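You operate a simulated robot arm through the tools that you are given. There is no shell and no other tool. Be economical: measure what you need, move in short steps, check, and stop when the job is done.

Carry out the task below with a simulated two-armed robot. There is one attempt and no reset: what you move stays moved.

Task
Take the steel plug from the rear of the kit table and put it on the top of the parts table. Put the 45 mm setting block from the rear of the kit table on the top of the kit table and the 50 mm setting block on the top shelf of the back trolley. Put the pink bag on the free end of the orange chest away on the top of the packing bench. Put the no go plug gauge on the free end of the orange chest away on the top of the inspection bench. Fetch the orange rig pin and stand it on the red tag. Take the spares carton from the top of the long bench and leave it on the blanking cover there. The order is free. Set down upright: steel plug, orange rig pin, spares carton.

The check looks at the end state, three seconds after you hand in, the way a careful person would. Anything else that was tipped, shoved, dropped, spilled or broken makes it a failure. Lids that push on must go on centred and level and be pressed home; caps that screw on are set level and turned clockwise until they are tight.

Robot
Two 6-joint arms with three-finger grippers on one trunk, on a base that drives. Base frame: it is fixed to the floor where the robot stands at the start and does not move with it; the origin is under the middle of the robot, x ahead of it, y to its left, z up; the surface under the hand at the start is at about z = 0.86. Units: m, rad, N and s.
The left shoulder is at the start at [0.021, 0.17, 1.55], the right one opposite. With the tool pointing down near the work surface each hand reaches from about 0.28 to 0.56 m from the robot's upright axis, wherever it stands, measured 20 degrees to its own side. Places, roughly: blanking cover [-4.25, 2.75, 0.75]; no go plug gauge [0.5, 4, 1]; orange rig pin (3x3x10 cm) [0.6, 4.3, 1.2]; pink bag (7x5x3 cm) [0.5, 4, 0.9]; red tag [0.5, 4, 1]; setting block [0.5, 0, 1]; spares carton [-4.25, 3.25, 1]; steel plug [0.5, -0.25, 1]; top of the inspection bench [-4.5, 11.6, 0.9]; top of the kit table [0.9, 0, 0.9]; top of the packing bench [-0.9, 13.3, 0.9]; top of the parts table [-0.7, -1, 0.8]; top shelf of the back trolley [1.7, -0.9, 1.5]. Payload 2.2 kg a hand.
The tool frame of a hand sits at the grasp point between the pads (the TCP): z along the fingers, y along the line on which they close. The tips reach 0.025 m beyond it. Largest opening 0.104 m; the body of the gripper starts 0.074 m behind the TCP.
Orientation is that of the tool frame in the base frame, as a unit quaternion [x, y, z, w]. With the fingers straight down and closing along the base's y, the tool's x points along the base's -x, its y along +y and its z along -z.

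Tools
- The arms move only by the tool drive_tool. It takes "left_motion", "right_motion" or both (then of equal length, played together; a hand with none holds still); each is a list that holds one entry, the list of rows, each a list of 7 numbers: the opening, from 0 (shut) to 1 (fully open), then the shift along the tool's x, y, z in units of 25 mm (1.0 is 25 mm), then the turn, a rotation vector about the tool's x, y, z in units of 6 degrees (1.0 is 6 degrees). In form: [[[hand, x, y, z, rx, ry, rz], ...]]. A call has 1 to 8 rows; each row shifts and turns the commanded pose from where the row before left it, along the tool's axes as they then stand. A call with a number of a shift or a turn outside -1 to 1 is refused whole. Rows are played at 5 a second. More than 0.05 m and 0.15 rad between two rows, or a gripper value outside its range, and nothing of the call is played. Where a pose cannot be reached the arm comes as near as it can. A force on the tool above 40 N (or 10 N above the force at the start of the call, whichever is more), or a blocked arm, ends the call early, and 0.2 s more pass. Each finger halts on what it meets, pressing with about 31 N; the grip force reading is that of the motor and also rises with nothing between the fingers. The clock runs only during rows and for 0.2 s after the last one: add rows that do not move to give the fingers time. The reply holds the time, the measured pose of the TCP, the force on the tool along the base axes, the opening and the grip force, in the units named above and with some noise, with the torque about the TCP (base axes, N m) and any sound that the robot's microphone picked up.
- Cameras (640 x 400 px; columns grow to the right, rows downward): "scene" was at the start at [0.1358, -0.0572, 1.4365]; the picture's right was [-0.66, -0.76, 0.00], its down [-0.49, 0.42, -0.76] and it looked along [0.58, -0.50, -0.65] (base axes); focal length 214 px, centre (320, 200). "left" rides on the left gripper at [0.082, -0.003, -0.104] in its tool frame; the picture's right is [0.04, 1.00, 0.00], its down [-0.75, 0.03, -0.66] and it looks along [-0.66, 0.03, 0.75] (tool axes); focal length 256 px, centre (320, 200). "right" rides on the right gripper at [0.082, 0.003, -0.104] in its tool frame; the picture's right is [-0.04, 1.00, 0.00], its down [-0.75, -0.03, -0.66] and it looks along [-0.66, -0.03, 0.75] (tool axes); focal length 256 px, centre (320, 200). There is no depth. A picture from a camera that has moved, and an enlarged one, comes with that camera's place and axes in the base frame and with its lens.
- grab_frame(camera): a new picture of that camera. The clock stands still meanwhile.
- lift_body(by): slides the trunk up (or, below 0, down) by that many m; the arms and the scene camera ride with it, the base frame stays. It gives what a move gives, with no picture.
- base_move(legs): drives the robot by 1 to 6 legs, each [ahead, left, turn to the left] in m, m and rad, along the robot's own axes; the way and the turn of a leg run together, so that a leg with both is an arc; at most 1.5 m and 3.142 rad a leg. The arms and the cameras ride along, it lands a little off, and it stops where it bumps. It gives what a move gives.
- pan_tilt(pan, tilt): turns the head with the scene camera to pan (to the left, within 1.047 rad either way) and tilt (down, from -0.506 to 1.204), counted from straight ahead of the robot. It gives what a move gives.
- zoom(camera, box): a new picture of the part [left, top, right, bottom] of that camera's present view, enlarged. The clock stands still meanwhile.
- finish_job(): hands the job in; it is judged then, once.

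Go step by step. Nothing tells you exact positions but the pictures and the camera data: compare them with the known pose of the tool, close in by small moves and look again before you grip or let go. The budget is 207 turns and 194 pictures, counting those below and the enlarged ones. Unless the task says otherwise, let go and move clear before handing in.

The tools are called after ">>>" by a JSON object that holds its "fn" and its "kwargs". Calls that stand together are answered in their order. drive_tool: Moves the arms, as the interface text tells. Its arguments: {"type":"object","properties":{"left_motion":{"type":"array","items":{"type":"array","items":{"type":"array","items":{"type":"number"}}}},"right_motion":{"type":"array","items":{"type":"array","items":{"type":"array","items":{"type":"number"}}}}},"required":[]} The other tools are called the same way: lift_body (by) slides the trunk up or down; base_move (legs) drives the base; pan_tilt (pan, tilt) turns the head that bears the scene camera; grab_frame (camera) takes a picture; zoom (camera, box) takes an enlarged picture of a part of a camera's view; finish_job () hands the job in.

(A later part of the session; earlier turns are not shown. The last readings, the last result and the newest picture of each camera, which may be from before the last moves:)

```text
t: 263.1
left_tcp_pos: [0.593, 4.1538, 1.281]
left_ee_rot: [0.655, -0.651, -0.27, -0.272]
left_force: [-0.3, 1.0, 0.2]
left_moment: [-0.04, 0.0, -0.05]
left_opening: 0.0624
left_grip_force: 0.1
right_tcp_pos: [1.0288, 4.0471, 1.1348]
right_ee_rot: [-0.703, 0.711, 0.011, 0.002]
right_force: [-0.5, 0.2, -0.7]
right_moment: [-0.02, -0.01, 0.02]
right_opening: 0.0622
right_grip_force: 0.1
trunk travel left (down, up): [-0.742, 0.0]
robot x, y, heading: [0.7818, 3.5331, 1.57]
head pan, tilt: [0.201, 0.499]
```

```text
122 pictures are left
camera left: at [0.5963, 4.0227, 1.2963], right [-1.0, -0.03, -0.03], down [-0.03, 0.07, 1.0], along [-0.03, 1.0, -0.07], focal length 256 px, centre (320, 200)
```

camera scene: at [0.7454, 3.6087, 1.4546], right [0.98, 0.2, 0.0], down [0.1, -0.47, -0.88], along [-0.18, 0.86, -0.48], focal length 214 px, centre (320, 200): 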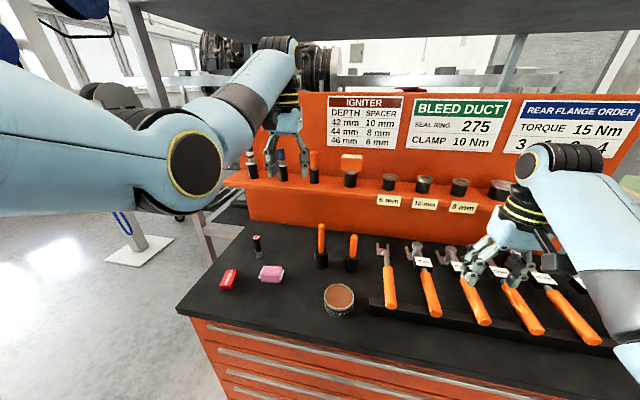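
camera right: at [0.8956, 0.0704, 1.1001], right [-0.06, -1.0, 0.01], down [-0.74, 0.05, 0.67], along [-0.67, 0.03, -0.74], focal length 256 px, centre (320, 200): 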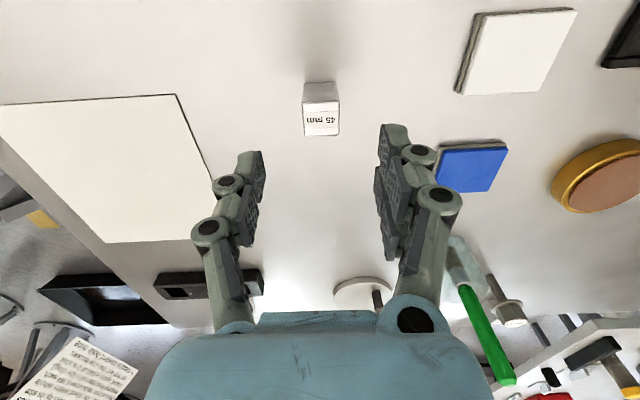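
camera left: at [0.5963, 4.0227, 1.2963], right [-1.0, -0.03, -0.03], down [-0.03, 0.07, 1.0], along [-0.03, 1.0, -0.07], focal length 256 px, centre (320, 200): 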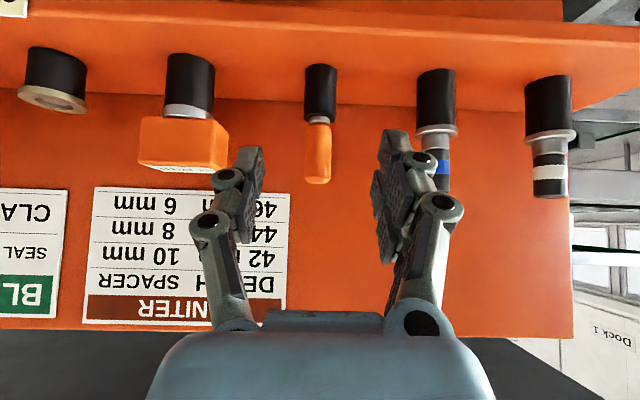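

Pin is centred between the fingers (x about 0.588). Advancing along the tool to its base part.

>>> {"fn": "drive_tool", "kwargs": {"left_motion": [[[0.6, -0.1, 0.1, 0.97, 0, 0, 0], [0.6, -0.1, 0.1, 0.97, 0, 0, 0], [0.6, -0.1, 0, 0.97, 0, 0, 0], [0.6, -0.1, 0, 0.97, 0, 0, 0], [0.6, -0.1, 0, 0.97, 0, 0, 0], [0.6, -0.07, 0, 0.9, 0, 0, 0], [0.6, 0, 0, 0, 0, 0, 0]]]}}

>>> {"fn": "grab_frame", "kwargs": {"camera": "left"}}

>>> {"fn": "zoom", "kwargs": {"camera": "scene", "box": [220, 100, 420, 220]}}

```text
t: 264.7
left_tcp_pos: [0.5879, 4.2635, 1.1927]
left_ee_rot: [0.655, -0.65, -0.272, -0.273]
left_force: [-0.6, -0.3, 7.8]
left_moment: [-0.03, 0.34, 0.07]
left_opening: 0.0643
left_grip_force: 1.1
right_tcp_pos: [1.0297, 4.0452, 1.1358]
right_ee_rot: [-0.703, 0.711, 0.012, 0.002]
right_force: [-0.4, -1.7, 0.0]
right_moment: [0.01, -0.03, 0.02]
right_opening: 0.0624
right_grip_force: 0.0
trunk travel left (down, up): [-0.742, 0.0]
robot x, y, heading: [0.7811, 3.5286, 1.576]
head pan, tilt: [0.201, 0.499]
```

```text
121 pictures are left
camera left: at [0.5914, 4.1331, 1.2071], right [-1.0, -0.03, -0.03], down [-0.03, 0.06, 1.0], along [-0.03, 1.0, -0.06], focal length 256 px, centre (320, 200)
```

left: 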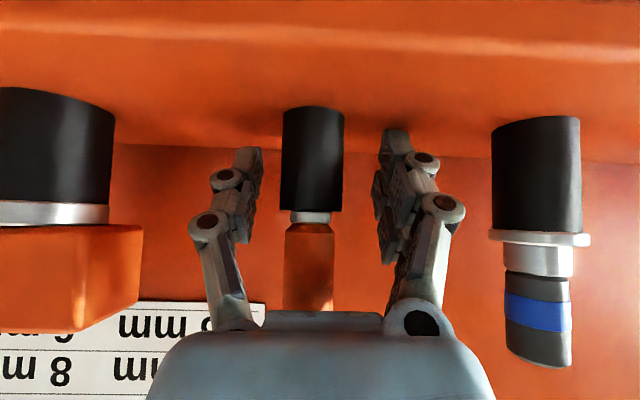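

```text
3.20 times, centred on (320, 160) of scene
camera zoom: at [0.7652, 3.6882, 1.4549], right [0.98, 0.2, 0.0], down [0.1, -0.47, -0.88], along [-0.18, 0.86, -0.48], focal length 686 px, centre (320, 328)
```

zoom: 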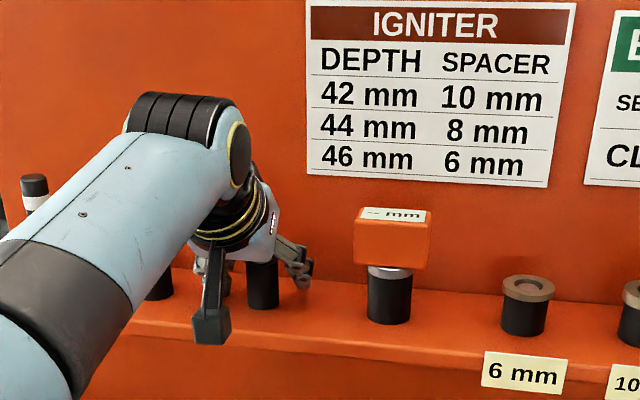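

One fingertip is lightly touching the ledge. I'll rise about 6 mm, then close on the pin's body.

>>> {"fn": "drive_tool", "kwargs": {"left_motion": [[[0.6, -0.18, 0, -0.18, 0, 0, 0], [0.6, 0, 0, 0, 0, 0, 0], [0, 0, 0, 0, 0, 0, 0], [0, 0, 0, 0, 0, 0, 0], [0, 0, 0, 0, 0, 0, 0]]]}}

>>> {"fn": "grab_frame", "kwargs": {"camera": "left"}}

```text
t: 265.9
left_tcp_pos: [0.5901, 4.2644, 1.1968]
left_ee_rot: [0.655, -0.652, -0.27, -0.271]
left_force: [11.0, -0.4, -3.9]
left_moment: [-0.5, 0.96, 0.37]
left_opening: 0.0242
left_grip_force: 44.9
right_tcp_pos: [1.0316, 4.0457, 1.1352]
right_ee_rot: [-0.703, 0.711, 0.013, 0.002]
right_force: [0.7, 0.7, -0.5]
right_moment: [-0.04, 0.01, 0.05]
right_opening: 0.0626
right_grip_force: 0.1
trunk travel left (down, up): [-0.742, 0.0]
robot x, y, heading: [0.7845, 3.5278, 1.577]
head pan, tilt: [0.201, 0.499]
```

```text
119 pictures are left
camera left: at [0.594, 4.1335, 1.2114], right [-1.0, -0.03, -0.03], down [-0.03, 0.07, 1.0], along [-0.03, 1.0, -0.07], focal length 256 px, centre (320, 200)
```

left: 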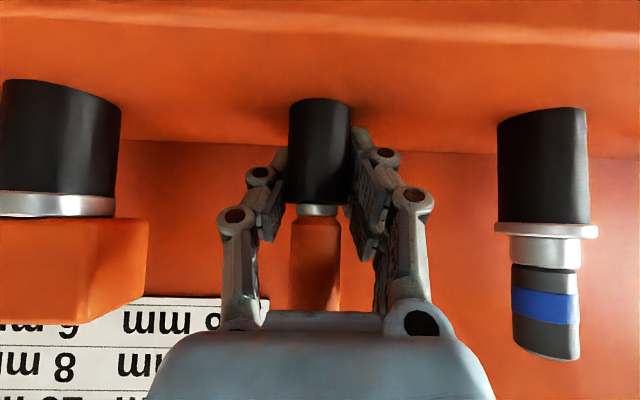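

A sideways force shows the black part is a fixed holder; the pin is the orange handle with its shank in it. I'll open, rise and grip the orange part instead.

>>> {"fn": "drive_tool", "kwargs": {"left_motion": [[[0.6, 0, 0, 0, 0, 0, 0], [0.6, 0, 0, 0, 0, 0, 0], [0.6, -0.6, 0, -0.6, 0, 0, 0], [0.6, -0.6, 0.05, -0.6, 0, 0, 0], [0.6, 0, 0, 0, 0, 0, 0]]]}}

>>> {"fn": "grab_frame", "kwargs": {"camera": "left"}}

```text
t: 267.1
left_tcp_pos: [0.5862, 4.2637, 1.24]
left_ee_rot: [0.656, -0.651, -0.27, -0.271]
left_force: [-0.3, -0.7, 0.6]
left_moment: [-0.01, 0.0, -0.01]
left_opening: 0.0622
left_grip_force: 0.0
right_tcp_pos: [1.03, 4.0453, 1.1355]
right_ee_rot: [-0.704, 0.711, 0.011, 0.002]
right_force: [-0.1, -0.4, -0.2]
right_moment: [-0.01, 0.04, 0.01]
right_opening: 0.0624
right_grip_force: 0.1
trunk travel left (down, up): [-0.742, 0.0]
robot x, y, heading: [0.779, 3.53, 1.572]
head pan, tilt: [0.201, 0.499]
```

```text
118 pictures are left
camera left: at [0.5893, 4.1332, 1.2547], right [-1.0, -0.03, -0.03], down [-0.04, 0.07, 1.0], along [-0.03, 1.0, -0.07], focal length 256 px, centre (320, 200)
```

left: 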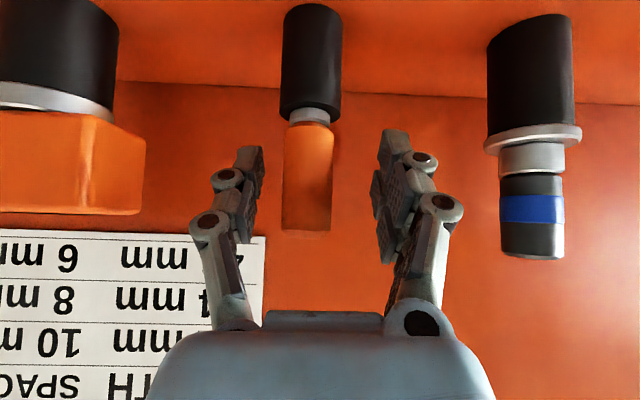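

Orange handle spans z 1.207–1.261, slightly left of centre. Correcting 6 mm sideways, closing, then drawing it up.

>>> {"fn": "drive_tool", "kwargs": {"left_motion": [[[0.6, 0, -0.25, 0, 0, 0, 0], [0.6, 0.07, 0, 0.07, 0, 0, 0], [0.25, 0, 0, 0, 0, 0, 0], [0, 0, 0, 0, 0, 0, 0], [0, 0, 0, 0, 0, 0, 0], [0, 0, 0, 0, 0, 0, 0]]]}}

>>> {"fn": "grab_frame", "kwargs": {"camera": "left"}}

```text
t: 268.5
left_tcp_pos: [0.589, 4.2628, 1.2378]
left_ee_rot: [0.656, -0.65, -0.271, -0.272]
left_force: [-7.5, -2.0, 6.5]
left_moment: [-0.11, 0.53, 0.0]
left_opening: 0.0153
left_grip_force: 30.4
right_tcp_pos: [1.0275, 4.0445, 1.1356]
right_ee_rot: [-0.703, 0.711, 0.012, 0.003]
right_force: [-0.3, 0.7, 0.3]
right_moment: [-0.04, -0.01, -0.01]
right_opening: 0.0625
right_grip_force: 0.0
trunk travel left (down, up): [-0.742, 0.0]
robot x, y, heading: [0.7808, 3.5302, 1.575]
head pan, tilt: [0.201, 0.499]
```

```text
117 pictures are left
camera left: at [0.5943, 4.1324, 1.2527], right [-1.0, -0.04, -0.03], down [-0.03, 0.06, 1.0], along [-0.03, 1.0, -0.07], focal length 256 px, centre (320, 200)
```

left: 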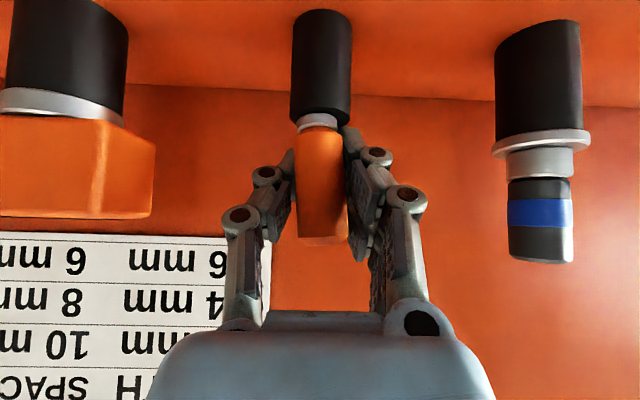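

Gripped at 15 mm. Pulling up slowly and watching.

>>> {"fn": "drive_tool", "kwargs": {"left_motion": [[[0, -0.25, 0, -0.25, 0, 0, 0], [0, -0.25, 0, -0.25, 0, 0, 0], [0, -0.25, 0, -0.25, 0, 0, 0], [0, 0, 0, 0, 0, 0, 0]]]}}

>>> {"fn": "grab_frame", "kwargs": {"camera": "left"}}

```text
t: 269.5
left_tcp_pos: [0.591, 4.2626, 1.2631]
left_ee_rot: [0.656, -0.65, -0.27, -0.272]
left_force: [-6.1, -5.4, -3.6]
left_moment: [-0.41, 0.46, -0.08]
left_opening: 0.015
left_grip_force: 30.9
right_tcp_pos: [1.0282, 4.0448, 1.1356]
right_ee_rot: [-0.704, 0.71, 0.012, 0.004]
right_force: [-1.0, 0.4, 0.1]
right_moment: [0.0, 0.0, -0.01]
right_opening: 0.0625
right_grip_force: 0.0
trunk travel left (down, up): [-0.742, 0.0]
robot x, y, heading: [0.7827, 3.5308, 1.572]
head pan, tilt: [0.201, 0.499]
```

```text
116 pictures are left
camera left: at [0.5943, 4.1323, 1.2781], right [-1.0, -0.03, -0.03], down [-0.04, 0.07, 1.0], along [-0.03, 1.0, -0.07], focal length 256 px, centre (320, 200)
```

left: 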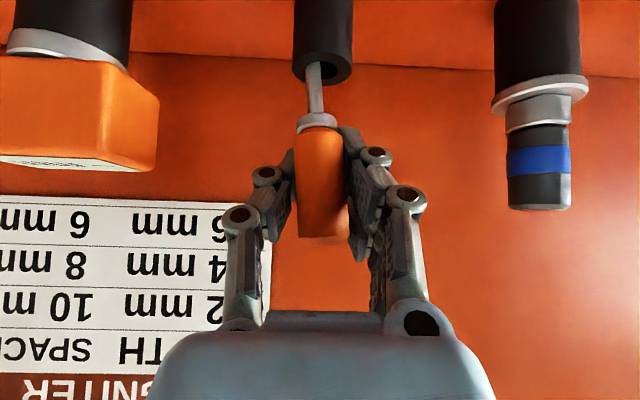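

It is sliding out; a thin shank is emerging. Continuing up with a small sideways relief.

>>> {"fn": "drive_tool", "kwargs": {"left_motion": [[[0, -0.2, 0.08, -0.3, 0, 0, 0], [0, -0.25, 0.04, -0.25, 0, 0, 0], [0, -0.25, 0, -0.25, 0, 0, 0], [0, -0.25, 0, -0.25, 0, 0, 0], [0, 0, 0, 0, 0, 0, 0]]]}}

>>> {"fn": "grab_frame", "kwargs": {"camera": "left"}}

```text
t: 270.7
left_tcp_pos: [0.589, 4.2605, 1.2985]
left_ee_rot: [0.656, -0.65, -0.271, -0.272]
left_force: [0.0, -0.1, -0.3]
left_moment: [0.03, -0.01, -0.01]
left_opening: 0.0146
left_grip_force: 31.0
right_tcp_pos: [1.0282, 4.0464, 1.136]
right_ee_rot: [-0.704, 0.71, 0.013, 0.003]
right_force: [-0.5, 0.1, -0.9]
right_moment: [-0.01, -0.01, 0.03]
right_opening: 0.0624
right_grip_force: 0.0
trunk travel left (down, up): [-0.742, 0.0]
robot x, y, heading: [0.783, 3.5315, 1.573]
head pan, tilt: [0.201, 0.499]
```

```text
115 pictures are left
camera left: at [0.5925, 4.1316, 1.3137], right [-1.0, -0.03, -0.03], down [-0.04, 0.07, 1.0], along [-0.03, 1.0, -0.07], focal length 256 px, centre (320, 200)
```

left: 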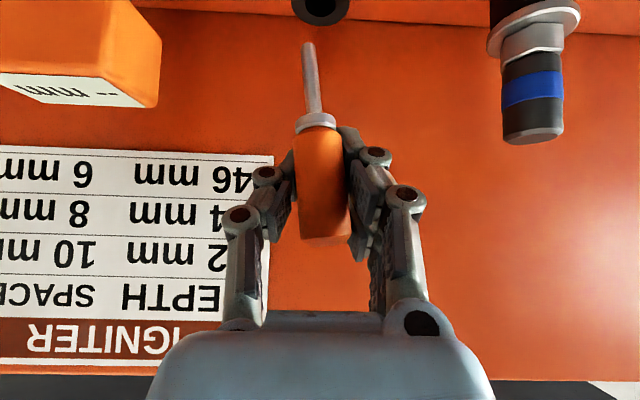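

The pin is free, with a short thin shank. I'll back off and look closely at the red tag to see how it should stand.

>>> {"fn": "drive_tool", "kwargs": {"left_motion": [[[0, -0.5, 0, -0.5, 0, 0, 0], [0, 0.35, 0, -0.35, 0, 0, 0], [0, 0.7, 0, -0.7, 0, 0, 0], [0, 0.7, 0, -0.7, 0, 0, 0]]]}}

>>> {"fn": "base_move", "kwargs": {"legs": [[-0.15, 0.2, 0]]}}

>>> {"fn": "pan_tilt", "kwargs": {"pan": 0.3, "tilt": 0.8}}

>>> {"fn": "grab_frame", "kwargs": {"camera": "scene"}}

```text
t: 271.7
left_tcp_pos: [0.5906, 4.1999, 1.316]
left_ee_rot: [0.655, -0.651, -0.27, -0.272]
left_force: [-0.4, -0.4, -0.8]
left_moment: [0.02, 0.0, -0.02]
left_opening: 0.0142
left_grip_force: 31.3
right_tcp_pos: [1.0299, 4.0459, 1.1355]
right_ee_rot: [-0.703, 0.711, 0.012, 0.001]
right_force: [-0.2, 0.1, 0.4]
right_moment: [0.03, 0.01, 0.02]
right_opening: 0.0624
right_grip_force: 0.0
trunk travel left (down, up): [-0.742, 0.0]
robot x, y, heading: [0.7806, 3.5304, 1.573]
head pan, tilt: [0.201, 0.499]
```

```text
t: 273.5
left_tcp_pos: [0.3874, 4.0479, 1.3153]
left_ee_rot: [0.656, -0.65, -0.271, -0.272]
left_force: [-0.9, -1.2, -0.1]
left_moment: [-0.02, 0.02, 0.02]
left_opening: 0.014
left_grip_force: 31.3
right_tcp_pos: [0.8273, 3.8937, 1.135]
right_ee_rot: [-0.704, 0.711, 0.011, 0.002]
right_force: [-0.3, -0.6, -0.4]
right_moment: [0.03, 0.0, 0.02]
right_opening: 0.0625
right_grip_force: 0.1
trunk travel left (down, up): [-0.742, 0.0]
robot x, y, heading: [0.5816, 3.3786, 1.574]
head pan, tilt: [0.201, 0.499]
```

```text
t: 274.3
left_tcp_pos: [0.3891, 4.0482, 1.3153]
left_ee_rot: [0.656, -0.65, -0.27, -0.272]
left_force: [0.6, 0.0, -0.7]
left_moment: [0.04, 0.01, -0.01]
left_opening: 0.014
left_grip_force: 31.7
right_tcp_pos: [0.8271, 3.8947, 1.1353]
right_ee_rot: [-0.703, 0.711, 0.011, 0.002]
right_force: [0.6, 0.2, 0.1]
right_moment: [0.0, 0.0, -0.02]
right_opening: 0.0625
right_grip_force: 0.0
trunk travel left (down, up): [-0.742, 0.0]
robot x, y, heading: [0.5823, 3.3775, 1.572]
head pan, tilt: [0.3, 0.799]
```

```text
114 pictures are left
camera scene: at [0.5575, 3.5257, 1.4287], right [0.95, 0.3, 0.0], down [0.21, -0.68, -0.7], along [-0.21, 0.67, -0.72], focal length 214 px, centre (320, 200)
```

scene: 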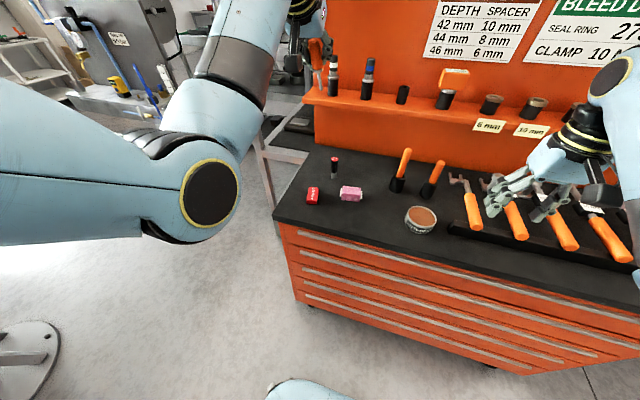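

>>> {"fn": "zoom", "kwargs": {"camera": "scene", "box": [280, 140, 460, 240]}}

>>> {"fn": "zoom", "kwargs": {"camera": "scene", "box": [295, 170, 375, 215]}}

>>> {"fn": "zoom", "kwargs": {"camera": "scene", "box": [270, 20, 430, 120]}}

```text
3.56 times, centred on (370, 190) of scene
camera zoom: at [0.5575, 3.5257, 1.4287], right [0.95, 0.3, 0.0], down [0.21, -0.68, -0.7], along [-0.21, 0.67, -0.72], focal length 763 px, centre (142, 236)
```

zoom: 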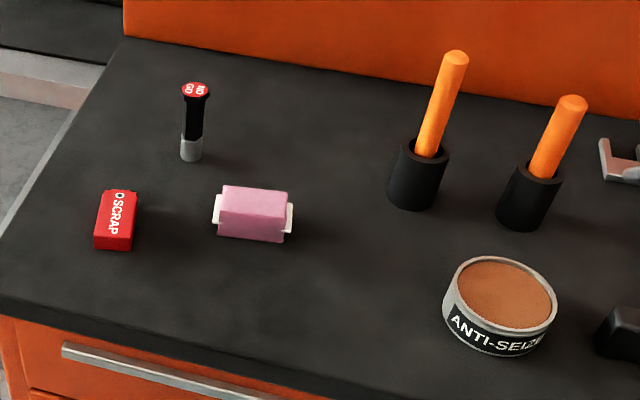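

```text
8.00 times, centred on (335, 192) of scene
camera zoom: at [0.5575, 3.5257, 1.4287], right [0.95, 0.3, 0.0], down [0.21, -0.68, -0.7], along [-0.21, 0.67, -0.72], focal length 1716 px, centre (200, 260)
```

zoom: 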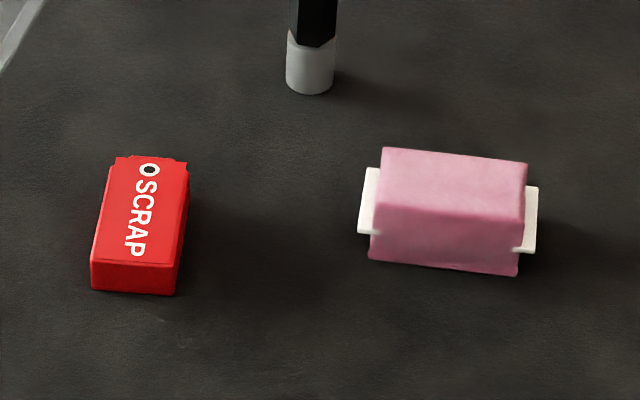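

```text
4.00 times, centred on (350, 70) of scene
camera zoom: at [0.5575, 3.5257, 1.4287], right [0.95, 0.3, 0.0], down [0.21, -0.68, -0.7], along [-0.21, 0.67, -0.72], focal length 858 px, centre (200, 720)
```

zoom: 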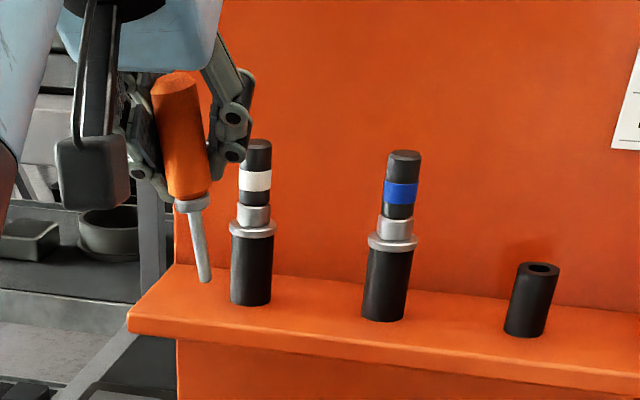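

The tag is a flat red block, so the pin must balance on its shank and needs a clean vertical grip; right now I hold it off its axis (ledge is nearer z 1.168, pin nearer y 4.24). I'll return it to its holder and regrip it properly.

>>> {"fn": "base_move", "kwargs": {"legs": [[0.0, -0.2, 0], [0.15, 0, 0]]}}

>>> {"fn": "grab_frame", "kwargs": {"camera": "left"}}

```text
t: 276.9
left_tcp_pos: [0.5883, 4.199, 1.3154]
left_ee_rot: [0.655, -0.652, -0.27, -0.273]
left_force: [0.4, 1.0, -0.6]
left_moment: [0.01, 0.03, 0.01]
left_opening: 0.0138
left_grip_force: 31.1
right_tcp_pos: [1.028, 4.0438, 1.1357]
right_ee_rot: [-0.703, 0.711, 0.011, 0.003]
right_force: [-0.9, -1.1, 1.3]
right_moment: [-0.03, 0.0, -0.02]
right_opening: 0.0625
right_grip_force: 0.1
trunk travel left (down, up): [-0.742, 0.0]
robot x, y, heading: [0.7809, 3.5279, 1.57]
head pan, tilt: [0.3, 0.799]
```

```text
110 pictures are left
camera left: at [0.592, 4.0676, 1.3305], right [-1.0, -0.03, -0.03], down [-0.04, 0.07, 1.0], along [-0.03, 1.0, -0.07], focal length 256 px, centre (320, 200)
```

left: 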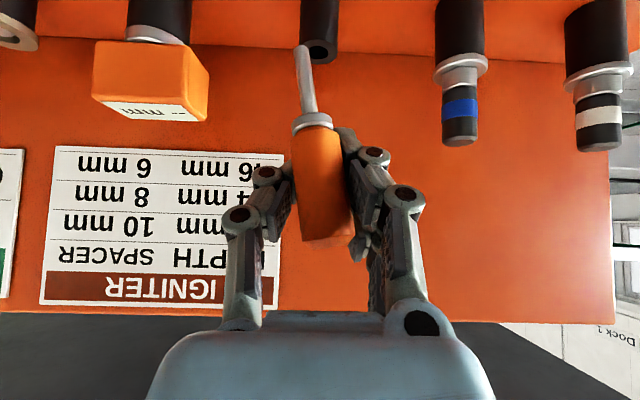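

The pin has leaned about 11° in the grip. I'll roll the tool to bring it vertical, then line it up with its holder.

>>> {"fn": "drive_tool", "kwargs": {"left_motion": [[[0, 0, 0, 0, -0.45, 0, 0.45], [0, 0, 0, 0, -0.45, 0, 0.45], [0, 0, 0, 0, -0.4, 0, 0.4], [0, 0, 0, 0, 0, 0, 0]]]}}

>>> {"fn": "grab_frame", "kwargs": {"camera": "left"}}

>>> {"fn": "zoom", "kwargs": {"camera": "scene", "box": [160, 0, 400, 150]}}

```text
t: 277.9
left_tcp_pos: [0.5886, 4.1989, 1.3162]
left_ee_rot: [-0.626, 0.675, 0.331, 0.207]
left_force: [-0.4, -0.6, -0.4]
left_moment: [0.03, 0.03, 0.0]
left_opening: 0.013
left_grip_force: 31.1
right_tcp_pos: [1.0289, 4.0433, 1.1357]
right_ee_rot: [-0.703, 0.712, 0.01, 0.003]
right_force: [-0.5, 0.1, 0.1]
right_moment: [-0.02, 0.02, 0.02]
right_opening: 0.0624
right_grip_force: 0.1
trunk travel left (down, up): [-0.742, 0.0]
robot x, y, heading: [0.7795, 3.5316, 1.579]
head pan, tilt: [0.3, 0.799]
```

```text
109 pictures are left
camera left: at [0.595, 4.0677, 1.3297], right [-0.99, -0.03, 0.16], down [0.16, 0.07, 0.99], along [-0.04, 1.0, -0.06], focal length 256 px, centre (320, 200)
```

left: 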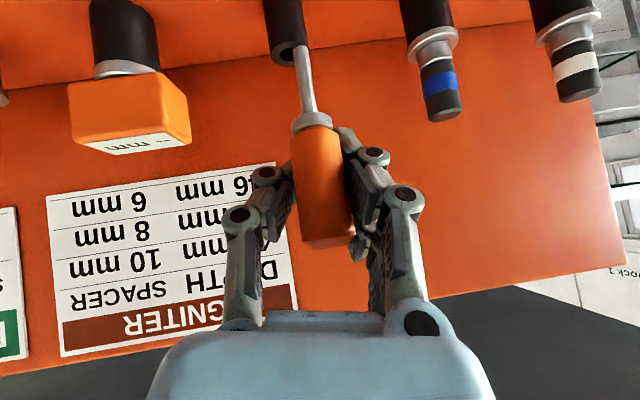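

```text
2.67 times, centred on (280, 75) of scene
camera zoom: at [0.7571, 3.6748, 1.4287], right [0.96, 0.3, 0.0], down [0.21, -0.69, -0.7], along [-0.21, 0.67, -0.72], focal length 572 px, centre (427, 533)
```

zoom: 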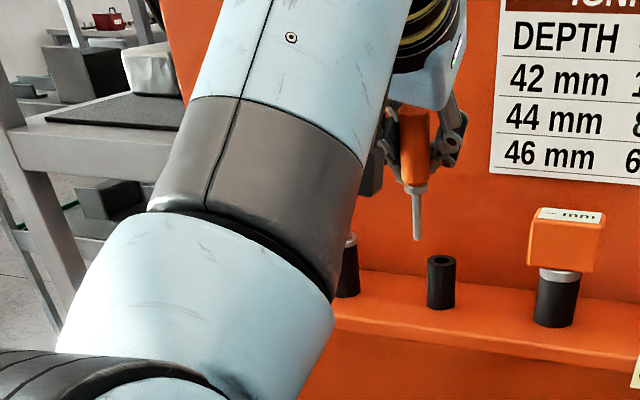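

>>> {"fn": "zoom", "kwargs": {"camera": "scene", "box": [285, 20, 355, 120]}}

```text
4.00 times, centred on (320, 70) of scene
camera zoom: at [0.7571, 3.6748, 1.4287], right [0.96, 0.3, 0.0], down [0.21, -0.69, -0.7], along [-0.21, 0.67, -0.72], focal length 858 px, centre (320, 720)
```

zoom: 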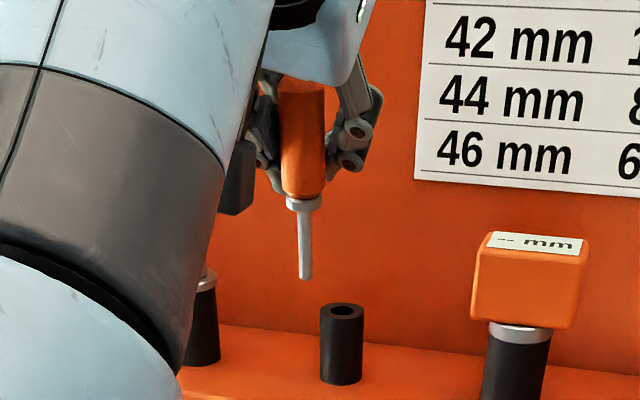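

The pin is now vertical within about 2°: its tip is at [0.589, 4.182, 1.250] and the hole at [0.595, 4.241, 1.212]. Moving forward 59 mm to line up.

>>> {"fn": "drive_tool", "kwargs": {"left_motion": [[[0, -0.55, -0.08, 0.55, 0, 0, 0], [0, -0.55, -0.08, 0.55, 0, 0, 0], [0, -0.55, -0.08, 0.55, 0, 0, 0], [0, 0, 0, 0, 0, 0, 0]]]}}

>>> {"fn": "zoom", "kwargs": {"camera": "scene", "box": [285, 20, 355, 120]}}

>>> {"fn": "grab_frame", "kwargs": {"camera": "left"}}

```text
t: 278.9
left_tcp_pos: [0.5949, 4.2568, 1.3148]
left_ee_rot: [-0.626, 0.674, 0.332, 0.208]
left_force: [0.1, -0.8, -0.4]
left_moment: [-0.03, 0.0, 0.0]
left_opening: 0.0132
left_grip_force: 31.1
right_tcp_pos: [1.0277, 4.0434, 1.1356]
right_ee_rot: [-0.703, 0.711, 0.011, 0.003]
right_force: [0.5, -0.4, 0.1]
right_moment: [0.03, 0.0, 0.02]
right_opening: 0.0625
right_grip_force: 0.1
trunk travel left (down, up): [-0.742, 0.0]
robot x, y, heading: [0.7798, 3.5319, 1.571]
head pan, tilt: [0.3, 0.799]
```

```text
4.00 times, centred on (320, 70) of scene
camera zoom: at [0.7573, 3.6748, 1.4287], right [0.96, 0.3, 0.0], down [0.21, -0.68, -0.7], along [-0.21, 0.67, -0.72], focal length 858 px, centre (320, 720)
```

zoom: 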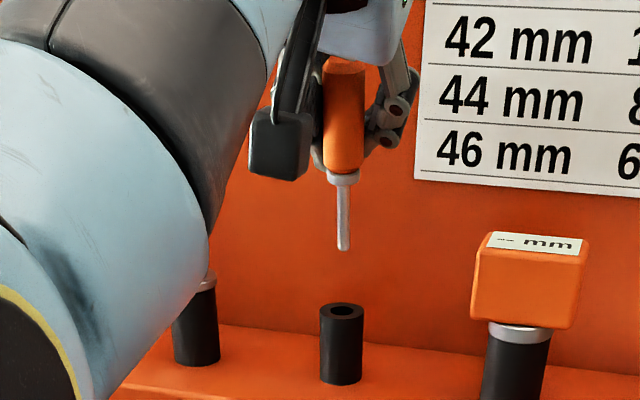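

```text
105 pictures are left
camera left: at [0.6009, 4.1264, 1.3289], right [-0.99, -0.03, 0.16], down [0.16, 0.07, 0.99], along [-0.04, 1.0, -0.06], focal length 256 px, centre (320, 200)
```

left: 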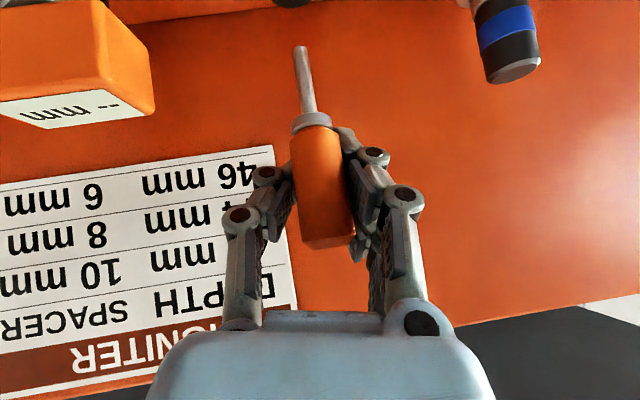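

Tip is directly above the hole. Lowering slowly into it.

>>> {"fn": "drive_tool", "kwargs": {"left_motion": [[[0, 0.19, -0.05, 0.19, 0, 0, 0], [0, 0.19, -0.05, 0.19, 0, 0, 0], [0, 0.19, -0.05, 0.19, 0, 0, 0], [0, 0.19, -0.05, 0.19, 0, 0, 0], [0, 0.14, -0.04, 0.14, 0, 0, 0], [0, 0.14, -0.04, 0.14, 0, 0, 0], [0, 0, 0, 0, 0, 0, 0]]]}}

>>> {"fn": "zoom", "kwargs": {"camera": "scene", "box": [285, 20, 355, 120]}}

```text
t: 280.5
left_tcp_pos: [0.594, 4.2573, 1.2755]
left_ee_rot: [-0.626, 0.675, 0.331, 0.208]
left_force: [-0.2, 0.2, -0.9]
left_moment: [0.02, -0.03, 0.0]
left_opening: 0.0126
left_grip_force: 30.9
right_tcp_pos: [1.0284, 4.0433, 1.1343]
right_ee_rot: [-0.703, 0.711, 0.012, 0.002]
right_force: [-0.5, -0.4, -0.9]
right_moment: [-0.02, -0.02, 0.0]
right_opening: 0.0626
right_grip_force: 0.1
trunk travel left (down, up): [-0.742, 0.0]
robot x, y, heading: [0.7779, 3.5303, 1.574]
head pan, tilt: [0.3, 0.799]
```

```text
4.00 times, centred on (320, 70) of scene
camera zoom: at [0.7573, 3.6752, 1.4287], right [0.96, 0.3, 0.0], down [0.21, -0.69, -0.7], along [-0.21, 0.67, -0.72], focal length 858 px, centre (320, 720)
```

zoom: 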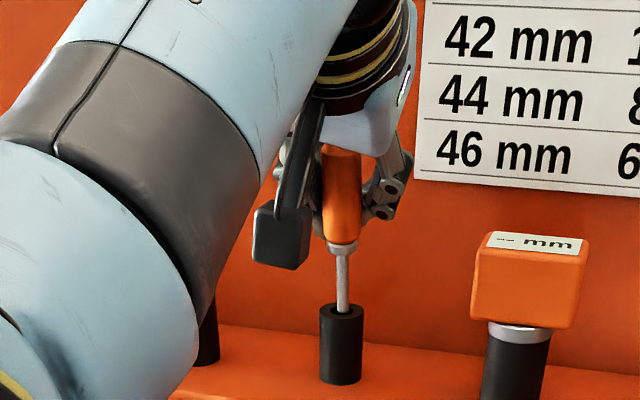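

The shank is entering the hole. Continuing down about 33 mm.

>>> {"fn": "drive_tool", "kwargs": {"left_motion": [[[0, 0.15, -0.04, 0.15, 0, 0, 0], [0, 0.15, -0.04, 0.15, 0, 0, 0], [0, 0.15, -0.04, 0.15, 0, 0, 0], [0, 0.15, -0.04, 0.15, 0, 0, 0], [0, 0.15, -0.04, 0.15, 0, 0, 0], [0, 0.12, -0.03, 0.12, 0, 0, 0], [0, 0, 0, 0, 0, 0, 0]]]}}

>>> {"fn": "zoom", "kwargs": {"camera": "scene", "box": [285, 20, 355, 120]}}

```text
t: 282.1
left_tcp_pos: [0.5951, 4.2558, 1.2446]
left_ee_rot: [-0.626, 0.674, 0.332, 0.208]
left_force: [-0.4, -0.3, 0.1]
left_moment: [0.02, -0.01, 0.01]
left_opening: 0.0047
left_grip_force: 30.0
right_tcp_pos: [1.029, 4.0419, 1.1351]
right_ee_rot: [-0.703, 0.711, 0.011, 0.002]
right_force: [0.0, 0.2, -0.1]
right_moment: [0.03, 0.0, 0.0]
right_opening: 0.0623
right_grip_force: 0.0
trunk travel left (down, up): [-0.742, 0.0]
robot x, y, heading: [0.7809, 3.53, 1.571]
head pan, tilt: [0.3, 0.799]
```

```text
4.00 times, centred on (320, 70) of scene
camera zoom: at [0.7574, 3.6746, 1.4287], right [0.96, 0.3, 0.0], down [0.21, -0.68, -0.7], along [-0.21, 0.67, -0.72], focal length 858 px, centre (320, 720)
```

zoom: 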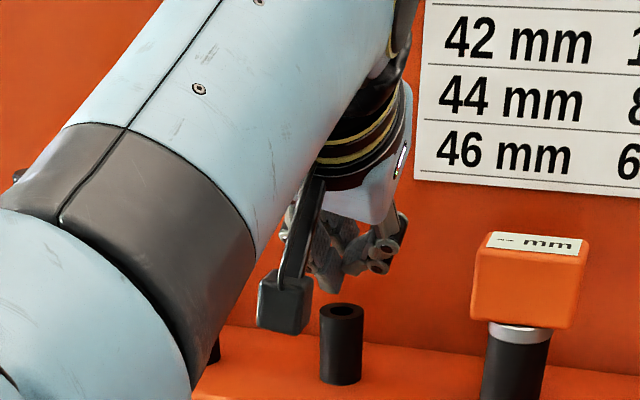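

The pin has slipped out of the grip. I'll look for where it went.

>>> {"fn": "grab_frame", "kwargs": {"camera": "left"}}

>>> {"fn": "grab_frame", "kwargs": {"camera": "scene"}}

```text
102 pictures are left
camera left: at [0.6011, 4.1262, 1.2596], right [-0.99, -0.03, 0.16], down [0.16, 0.07, 0.99], along [-0.04, 1.0, -0.06], focal length 256 px, centre (320, 200)
```

left: 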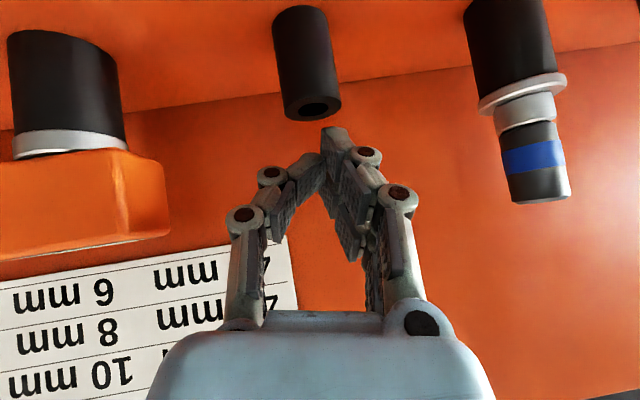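

```text
101 pictures are left
camera scene: at [0.7574, 3.6746, 1.4287], right [0.96, 0.3, 0.0], down [0.21, -0.68, -0.7], along [-0.21, 0.67, -0.72], focal length 214 px, centre (320, 200)
```

scene: 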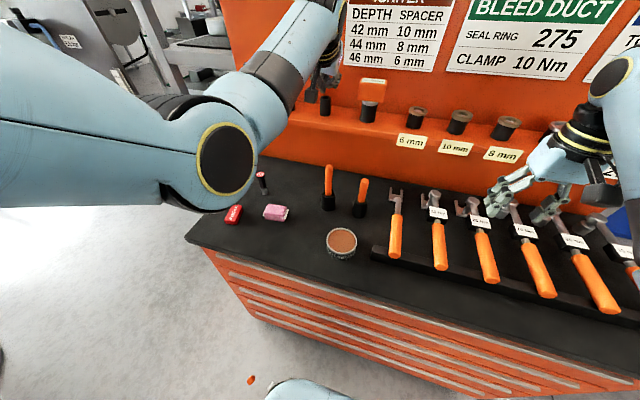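

The pin is on the floor near [0.38, 3.68]. I'll clear the arm from the ledge, back off and look at it.

>>> {"fn": "drive_tool", "kwargs": {"left_motion": [[[0.3, 0.5, 0, -0.5, 0.45, 0, -0.45], [0.6, 0.7, 0, -0.7, 0.45, 0, -0.45], [0.6, 0.7, 0, -0.7, 0.4, 0, -0.4], [0.6, 0.7, 0, -0.7, 0, 0, 0]]]}}

>>> {"fn": "base_move", "kwargs": {"legs": [[-0.55, 0, 0]]}}

>>> {"fn": "pan_tilt", "kwargs": {"pan": 0.5, "tilt": 1.0}}

>>> {"fn": "grab_frame", "kwargs": {"camera": "scene"}}

```text
t: 283.1
left_tcp_pos: [0.594, 4.1634, 1.2472]
left_ee_rot: [0.654, -0.652, -0.27, -0.273]
left_force: [0.6, 0.3, -0.3]
left_moment: [-0.04, 0.07, 0.04]
left_opening: 0.0628
left_grip_force: 0.1
right_tcp_pos: [1.0291, 4.0426, 1.135]
right_ee_rot: [-0.703, 0.711, 0.013, 0.002]
right_force: [0.4, 0.1, 0.1]
right_moment: [0.05, -0.01, -0.01]
right_opening: 0.0622
right_grip_force: 0.0
trunk travel left (down, up): [-0.742, 0.0]
robot x, y, heading: [0.781, 3.5288, 1.568]
head pan, tilt: [0.3, 0.799]
```

```text
t: 286.3
left_tcp_pos: [0.5936, 3.6069, 1.2451]
left_ee_rot: [0.655, -0.652, -0.27, -0.272]
left_force: [0.5, -0.1, 0.1]
left_moment: [0.0, -0.02, 0.01]
left_opening: 0.0623
left_grip_force: 0.0
right_tcp_pos: [1.0295, 3.486, 1.1349]
right_ee_rot: [-0.703, 0.711, 0.012, 0.002]
right_force: [-0.4, 0.3, -0.2]
right_moment: [0.01, 0.0, -0.01]
right_opening: 0.0626
right_grip_force: 0.1
trunk travel left (down, up): [-0.742, 0.0]
robot x, y, heading: [0.7777, 2.9757, 1.569]
head pan, tilt: [0.3, 0.799]
```

```text
t: 287.0
left_tcp_pos: [0.5946, 3.6079, 1.2473]
left_ee_rot: [0.655, -0.652, -0.27, -0.272]
left_force: [0.7, 0.1, 0.6]
left_moment: [-0.01, 0.01, -0.03]
left_opening: 0.0625
left_grip_force: 0.1
right_tcp_pos: [1.0287, 3.4861, 1.1349]
right_ee_rot: [-0.703, 0.711, 0.011, 0.002]
right_force: [0.0, 0.5, -1.1]
right_moment: [0.0, -0.03, -0.01]
right_opening: 0.0624
right_grip_force: 0.0
trunk travel left (down, up): [-0.742, 0.0]
robot x, y, heading: [0.7806, 2.972, 1.572]
head pan, tilt: [0.499, 1.0]
```

```text
100 pictures are left
camera scene: at [0.7482, 3.1021, 1.4136], right [0.88, 0.48, 0.0], down [0.4, -0.74, -0.54], along [-0.26, 0.47, -0.84], focal length 214 px, centre (320, 200)
```

scene: 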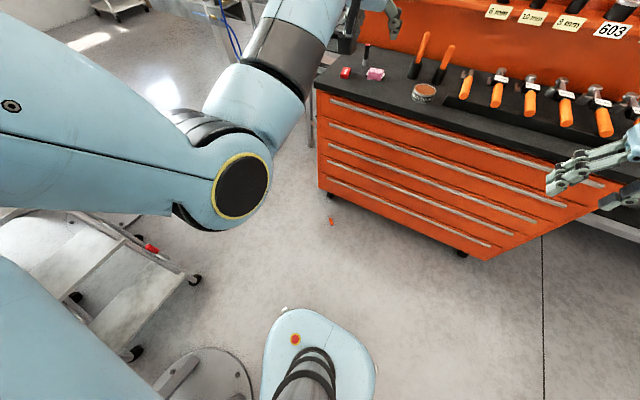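

>>> {"fn": "zoom", "kwargs": {"camera": "scene", "box": [300, 200, 364, 240]}}

```text
10.00 times, centred on (332, 220) of scene
camera zoom: at [0.7482, 3.1021, 1.4136], right [0.88, 0.48, 0.0], down [0.4, -0.74, -0.54], along [-0.26, 0.47, -0.84], focal length 2145 px, centre (200, 0)
```

zoom: 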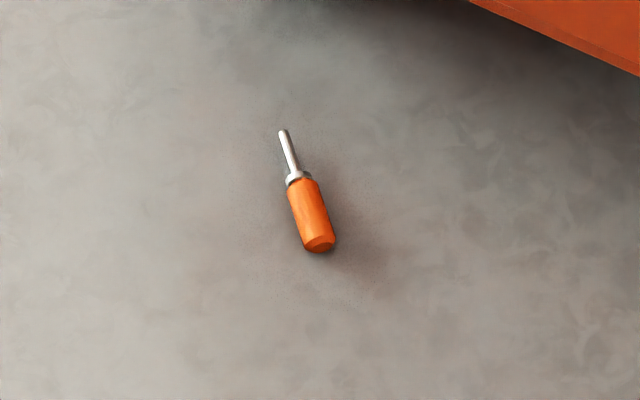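

The pin lies on the floor, handle at [0.475, 3.764], shank tip toward [0.424, 3.816]. I'll drive to the chest's left-front, facing +x, to pick it with the trunk lowered.

>>> {"fn": "base_move", "kwargs": {"legs": [[0, 0, -1.572], [-0.6, 0.3, 0], [0, 0.29, 0]]}}

>>> {"fn": "drive_tool", "kwargs": {"left_motion": [[[0.6, 0.5, 0, 0, 0, 0.94, 0], [0.6, 0.5, 0, 0, 0, 0.94, 0], [0.6, 0.5, 0, 0, 0, 0.94, 0], [0.6, 0.5, 0, 0, 0, 0.94, 0], [0.6, 0.5, 0, 0.2, 0, 0.94, 0], [0.6, 0.5, 0, 0.2, 0, 0.94, 0], [0.6, 0.5, 0, 0.2, 0, 0.94, 0], [0.6, 0.5, 0, 0.2, 0, 0.94, 0]]], "right_motion": [[[0.6, -0.3, 0, -0.6, 0, 0, 0], [0.6, -0.3, 0, -0.6, 0, 0, 0], [0.6, -0.3, 0, -0.6, 0, 0, 0], [0.6, -0.3, 0, -0.6, 0, 0, 0], [0.6, -0.3, 0, -0.6, 0, 0, 0], [0.6, -0.3, 0, -0.6, 0, 0, 0], [0.6, -0.3, 0, -0.6, 0, 0, 0], [0.6, -0.3, 0, -0.6, 0, 0, 0]]]}}

>>> {"fn": "pan_tilt", "kwargs": {"pan": 0.3, "tilt": 1.1}}

>>> {"fn": "grab_frame", "kwargs": {"camera": "scene"}}

```text
t: 296.2
left_tcp_pos: [0.8232, 3.7466, 1.2452]
left_ee_rot: [0.002, 0.923, -0.003, 0.384]
left_force: [0.0, -0.3, -0.6]
left_moment: [-0.01, -0.02, -0.02]
left_opening: 0.0625
left_grip_force: 0.1
right_tcp_pos: [0.6974, 3.3154, 1.1357]
right_ee_rot: [0.011, 1.0, 0.006, 0.011]
right_force: [0.4, 0.0, 0.0]
right_moment: [-0.01, -0.01, 0.01]
right_opening: 0.0623
right_grip_force: 0.1
trunk travel left (down, up): [-0.742, 0.0]
robot x, y, heading: [0.1878, 3.5648, -0.012]
head pan, tilt: [0.499, 1.0]
```

```text
t: 298.0
left_tcp_pos: [0.7401, 3.7472, 1.1837]
left_ee_rot: [0.004, 1.0, -0.003, -0.001]
left_force: [-0.8, -0.1, -0.7]
left_moment: [0.01, -0.01, 0.01]
left_opening: 0.0626
left_grip_force: 0.1
right_tcp_pos: [0.7741, 3.31, 1.2362]
right_ee_rot: [0.012, 1.0, 0.006, 0.009]
right_force: [0.2, 0.2, -0.7]
right_moment: [0.03, 0.02, -0.03]
right_opening: 0.0623
right_grip_force: 0.1
right hand out of reach, approached as far as the arm can: row 4, 5, 6, 7, 8
trunk travel left (down, up): [-0.742, 0.0]
robot x, y, heading: [0.1872, 3.5635, -0.015]
head pan, tilt: [0.499, 1.0]
```

```text
t: 298.7
left_tcp_pos: [0.7401, 3.7474, 1.1846]
left_ee_rot: [0.004, 1.0, -0.003, 0.001]
left_force: [-0.4, -0.9, -0.5]
left_moment: [0.0, 0.0, 0.01]
left_opening: 0.0621
left_grip_force: 0.0
right_tcp_pos: [0.7735, 3.3108, 1.2362]
right_ee_rot: [0.012, 1.0, 0.006, 0.011]
right_force: [0.3, -0.5, 0.2]
right_moment: [-0.02, -0.01, 0.0]
right_opening: 0.0626
right_grip_force: 0.2
trunk travel left (down, up): [-0.742, 0.0]
robot x, y, heading: [0.1833, 3.5692, -0.007]
head pan, tilt: [0.3, 1.1]
```

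```text
98 pictures are left
camera scene: at [0.3169, 3.5837, 1.407], right [0.29, -0.96, 0.0], down [-0.85, -0.26, -0.45], along [0.43, 0.13, -0.89], focal length 214 px, centre (320, 200)
```

scene: 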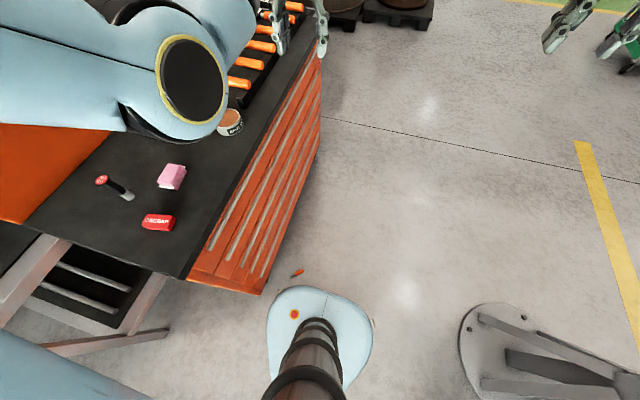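

The pin is very close to the base on this side and the left elbow would meet the chest when lowered. I'll instead go to the chest's front, facing it, and pick the pin from there.

>>> {"fn": "base_move", "kwargs": {"legs": [[0, -0.27, 0], [0.5, 0, 0], [0, 0, 1.58], [0.07, 0, 0]]}}

>>> {"fn": "pan_tilt", "kwargs": {"pan": 0.4, "tilt": 1.1}}

>>> {"fn": "lift_body", "kwargs": {"by": -0.35}}

>>> {"fn": "grab_frame", "kwargs": {"camera": "scene"}}

```text
t: 307.6
left_tcp_pos: [0.4932, 3.9155, 1.1841]
left_ee_rot: [0.709, -0.705, 0.002, -0.001]
left_force: [-0.2, -0.1, 0.7]
left_moment: [0.01, 0.03, 0.05]
left_opening: 0.0626
left_grip_force: 0.1
right_tcp_pos: [0.9301, 3.9546, 1.2376]
right_ee_rot: [-0.704, 0.71, 0.012, 0.003]
right_force: [-0.5, -0.4, -0.6]
right_moment: [0.0, -0.04, 0.04]
right_opening: 0.0624
right_grip_force: 0.1
trunk travel left (down, up): [-0.742, 0.0]
robot x, y, heading: [0.6811, 3.3635, 1.572]
head pan, tilt: [0.3, 1.1]
```

```text
t: 308.3
left_tcp_pos: [0.4938, 3.9178, 1.183]
left_ee_rot: [0.709, -0.705, 0.003, 0.0]
left_force: [-1.1, 0.6, -0.7]
left_moment: [-0.07, 0.02, 0.01]
left_opening: 0.0623
left_grip_force: 0.0
right_tcp_pos: [0.9319, 3.9572, 1.2349]
right_ee_rot: [-0.703, 0.711, 0.011, 0.003]
right_force: [-1.4, 0.0, -0.2]
right_moment: [-0.08, -0.01, 0.01]
right_opening: 0.0625
right_grip_force: 0.0
trunk travel left (down, up): [-0.742, 0.0]
robot x, y, heading: [0.6815, 3.3644, 1.572]
head pan, tilt: [0.4, 1.1]
```

```text
t: 310.5
left_tcp_pos: [0.4896, 3.9161, 0.9452]
left_ee_rot: [0.711, -0.703, -0.002, -0.001]
left_force: [-13.0, -6.0, 20.8]
left_moment: [-0.51, 1.07, -0.21]
left_opening: 0.0519
left_grip_force: 13.7
right_tcp_pos: [0.9298, 3.9555, 0.9815]
right_ee_rot: [-0.703, 0.711, 0.007, -0.001]
right_force: [0.3, -0.2, 0.4]
right_moment: [0.0, 0.02, -0.04]
right_opening: 0.0626
right_grip_force: 0.2
trunk travel left (down, up): [-0.496, 0.246]
robot x, y, heading: [0.6807, 3.3659, 1.576]
head pan, tilt: [0.4, 1.1]
stopped: the force on the tool passed its limit at 59 N (the readings are from after the stop); the commanded pose is now the measured one
```

```text
97 pictures are left
camera scene: at [0.6561, 3.4905, 1.1593], right [0.92, 0.39, 0.0], down [0.35, -0.82, -0.45], along [-0.18, 0.42, -0.89], focal length 214 px, centre (320, 200)
```

scene: 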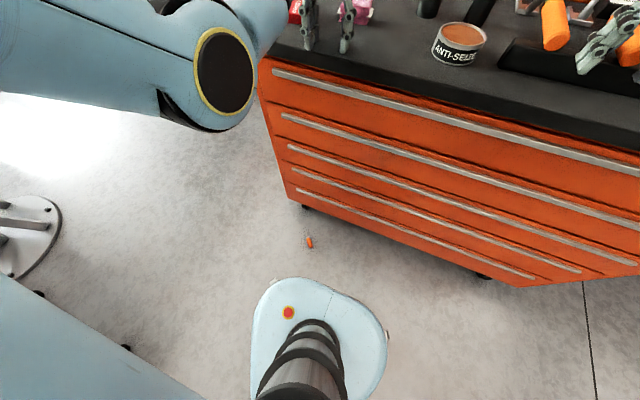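

I lowered with the hands over the chest by mistake, and the left fingers touched it. Raising straight back up and checking the items.

>>> {"fn": "lift_body", "kwargs": {"by": 0.246}}

>>> {"fn": "pan_tilt", "kwargs": {"pan": 0.2, "tilt": 0.7}}

>>> {"fn": "grab_frame", "kwargs": {"camera": "scene"}}

>>> {"fn": "grab_frame", "kwargs": {"camera": "left"}}

```text
t: 313.1
left_tcp_pos: [0.4937, 3.9161, 1.1879]
left_ee_rot: [0.709, -0.705, 0.001, 0.0]
left_force: [-0.3, -0.5, -0.1]
left_moment: [-0.01, 0.03, 0.01]
left_opening: 0.0623
left_grip_force: 0.1
right_tcp_pos: [0.9291, 3.9563, 1.2246]
right_ee_rot: [-0.703, 0.711, 0.006, -0.003]
right_force: [-0.7, -0.5, 0.2]
right_moment: [0.02, -0.01, -0.03]
right_opening: 0.0628
right_grip_force: 0.1
trunk travel left (down, up): [-0.742, 0.0]
robot x, y, heading: [0.6824, 3.3668, 1.577]
head pan, tilt: [0.4, 1.1]
```

```text
t: 313.9
left_tcp_pos: [0.4927, 3.9173, 1.1882]
left_ee_rot: [0.71, -0.705, 0.001, -0.001]
left_force: [0.8, 0.5, 0.1]
left_moment: [-0.02, 0.0, -0.01]
left_opening: 0.0624
left_grip_force: 0.0
right_tcp_pos: [0.9308, 3.9557, 1.2259]
right_ee_rot: [-0.703, 0.711, 0.006, -0.003]
right_force: [-0.5, -0.7, 0.3]
right_moment: [-0.02, -0.01, -0.02]
right_opening: 0.0624
right_grip_force: 0.0
trunk travel left (down, up): [-0.742, 0.0]
robot x, y, heading: [0.6791, 3.3625, 1.575]
head pan, tilt: [0.201, 0.7]
```

```text
96 pictures are left
camera scene: at [0.6641, 3.5159, 1.4368], right [0.98, 0.2, 0.0], down [0.13, -0.63, -0.76], along [-0.15, 0.75, -0.65], focal length 214 px, centre (320, 200)
```

scene: 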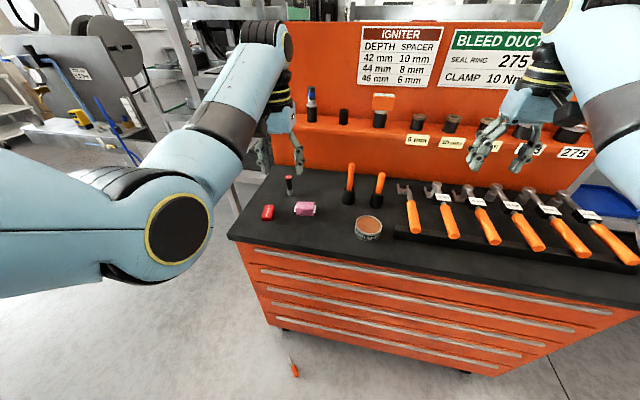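

```text
95 pictures are left
camera left: at [0.4964, 3.8361, 1.2917], right [-1.0, -0.05, 0.0], down [-0.04, 0.75, 0.66], along [-0.03, 0.66, -0.75], focal length 256 px, centre (320, 200)
```

left: 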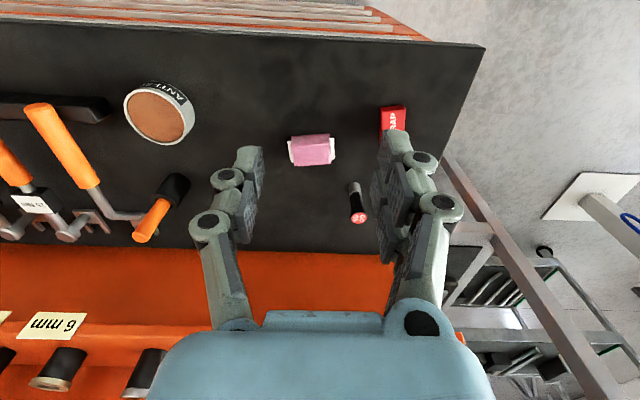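

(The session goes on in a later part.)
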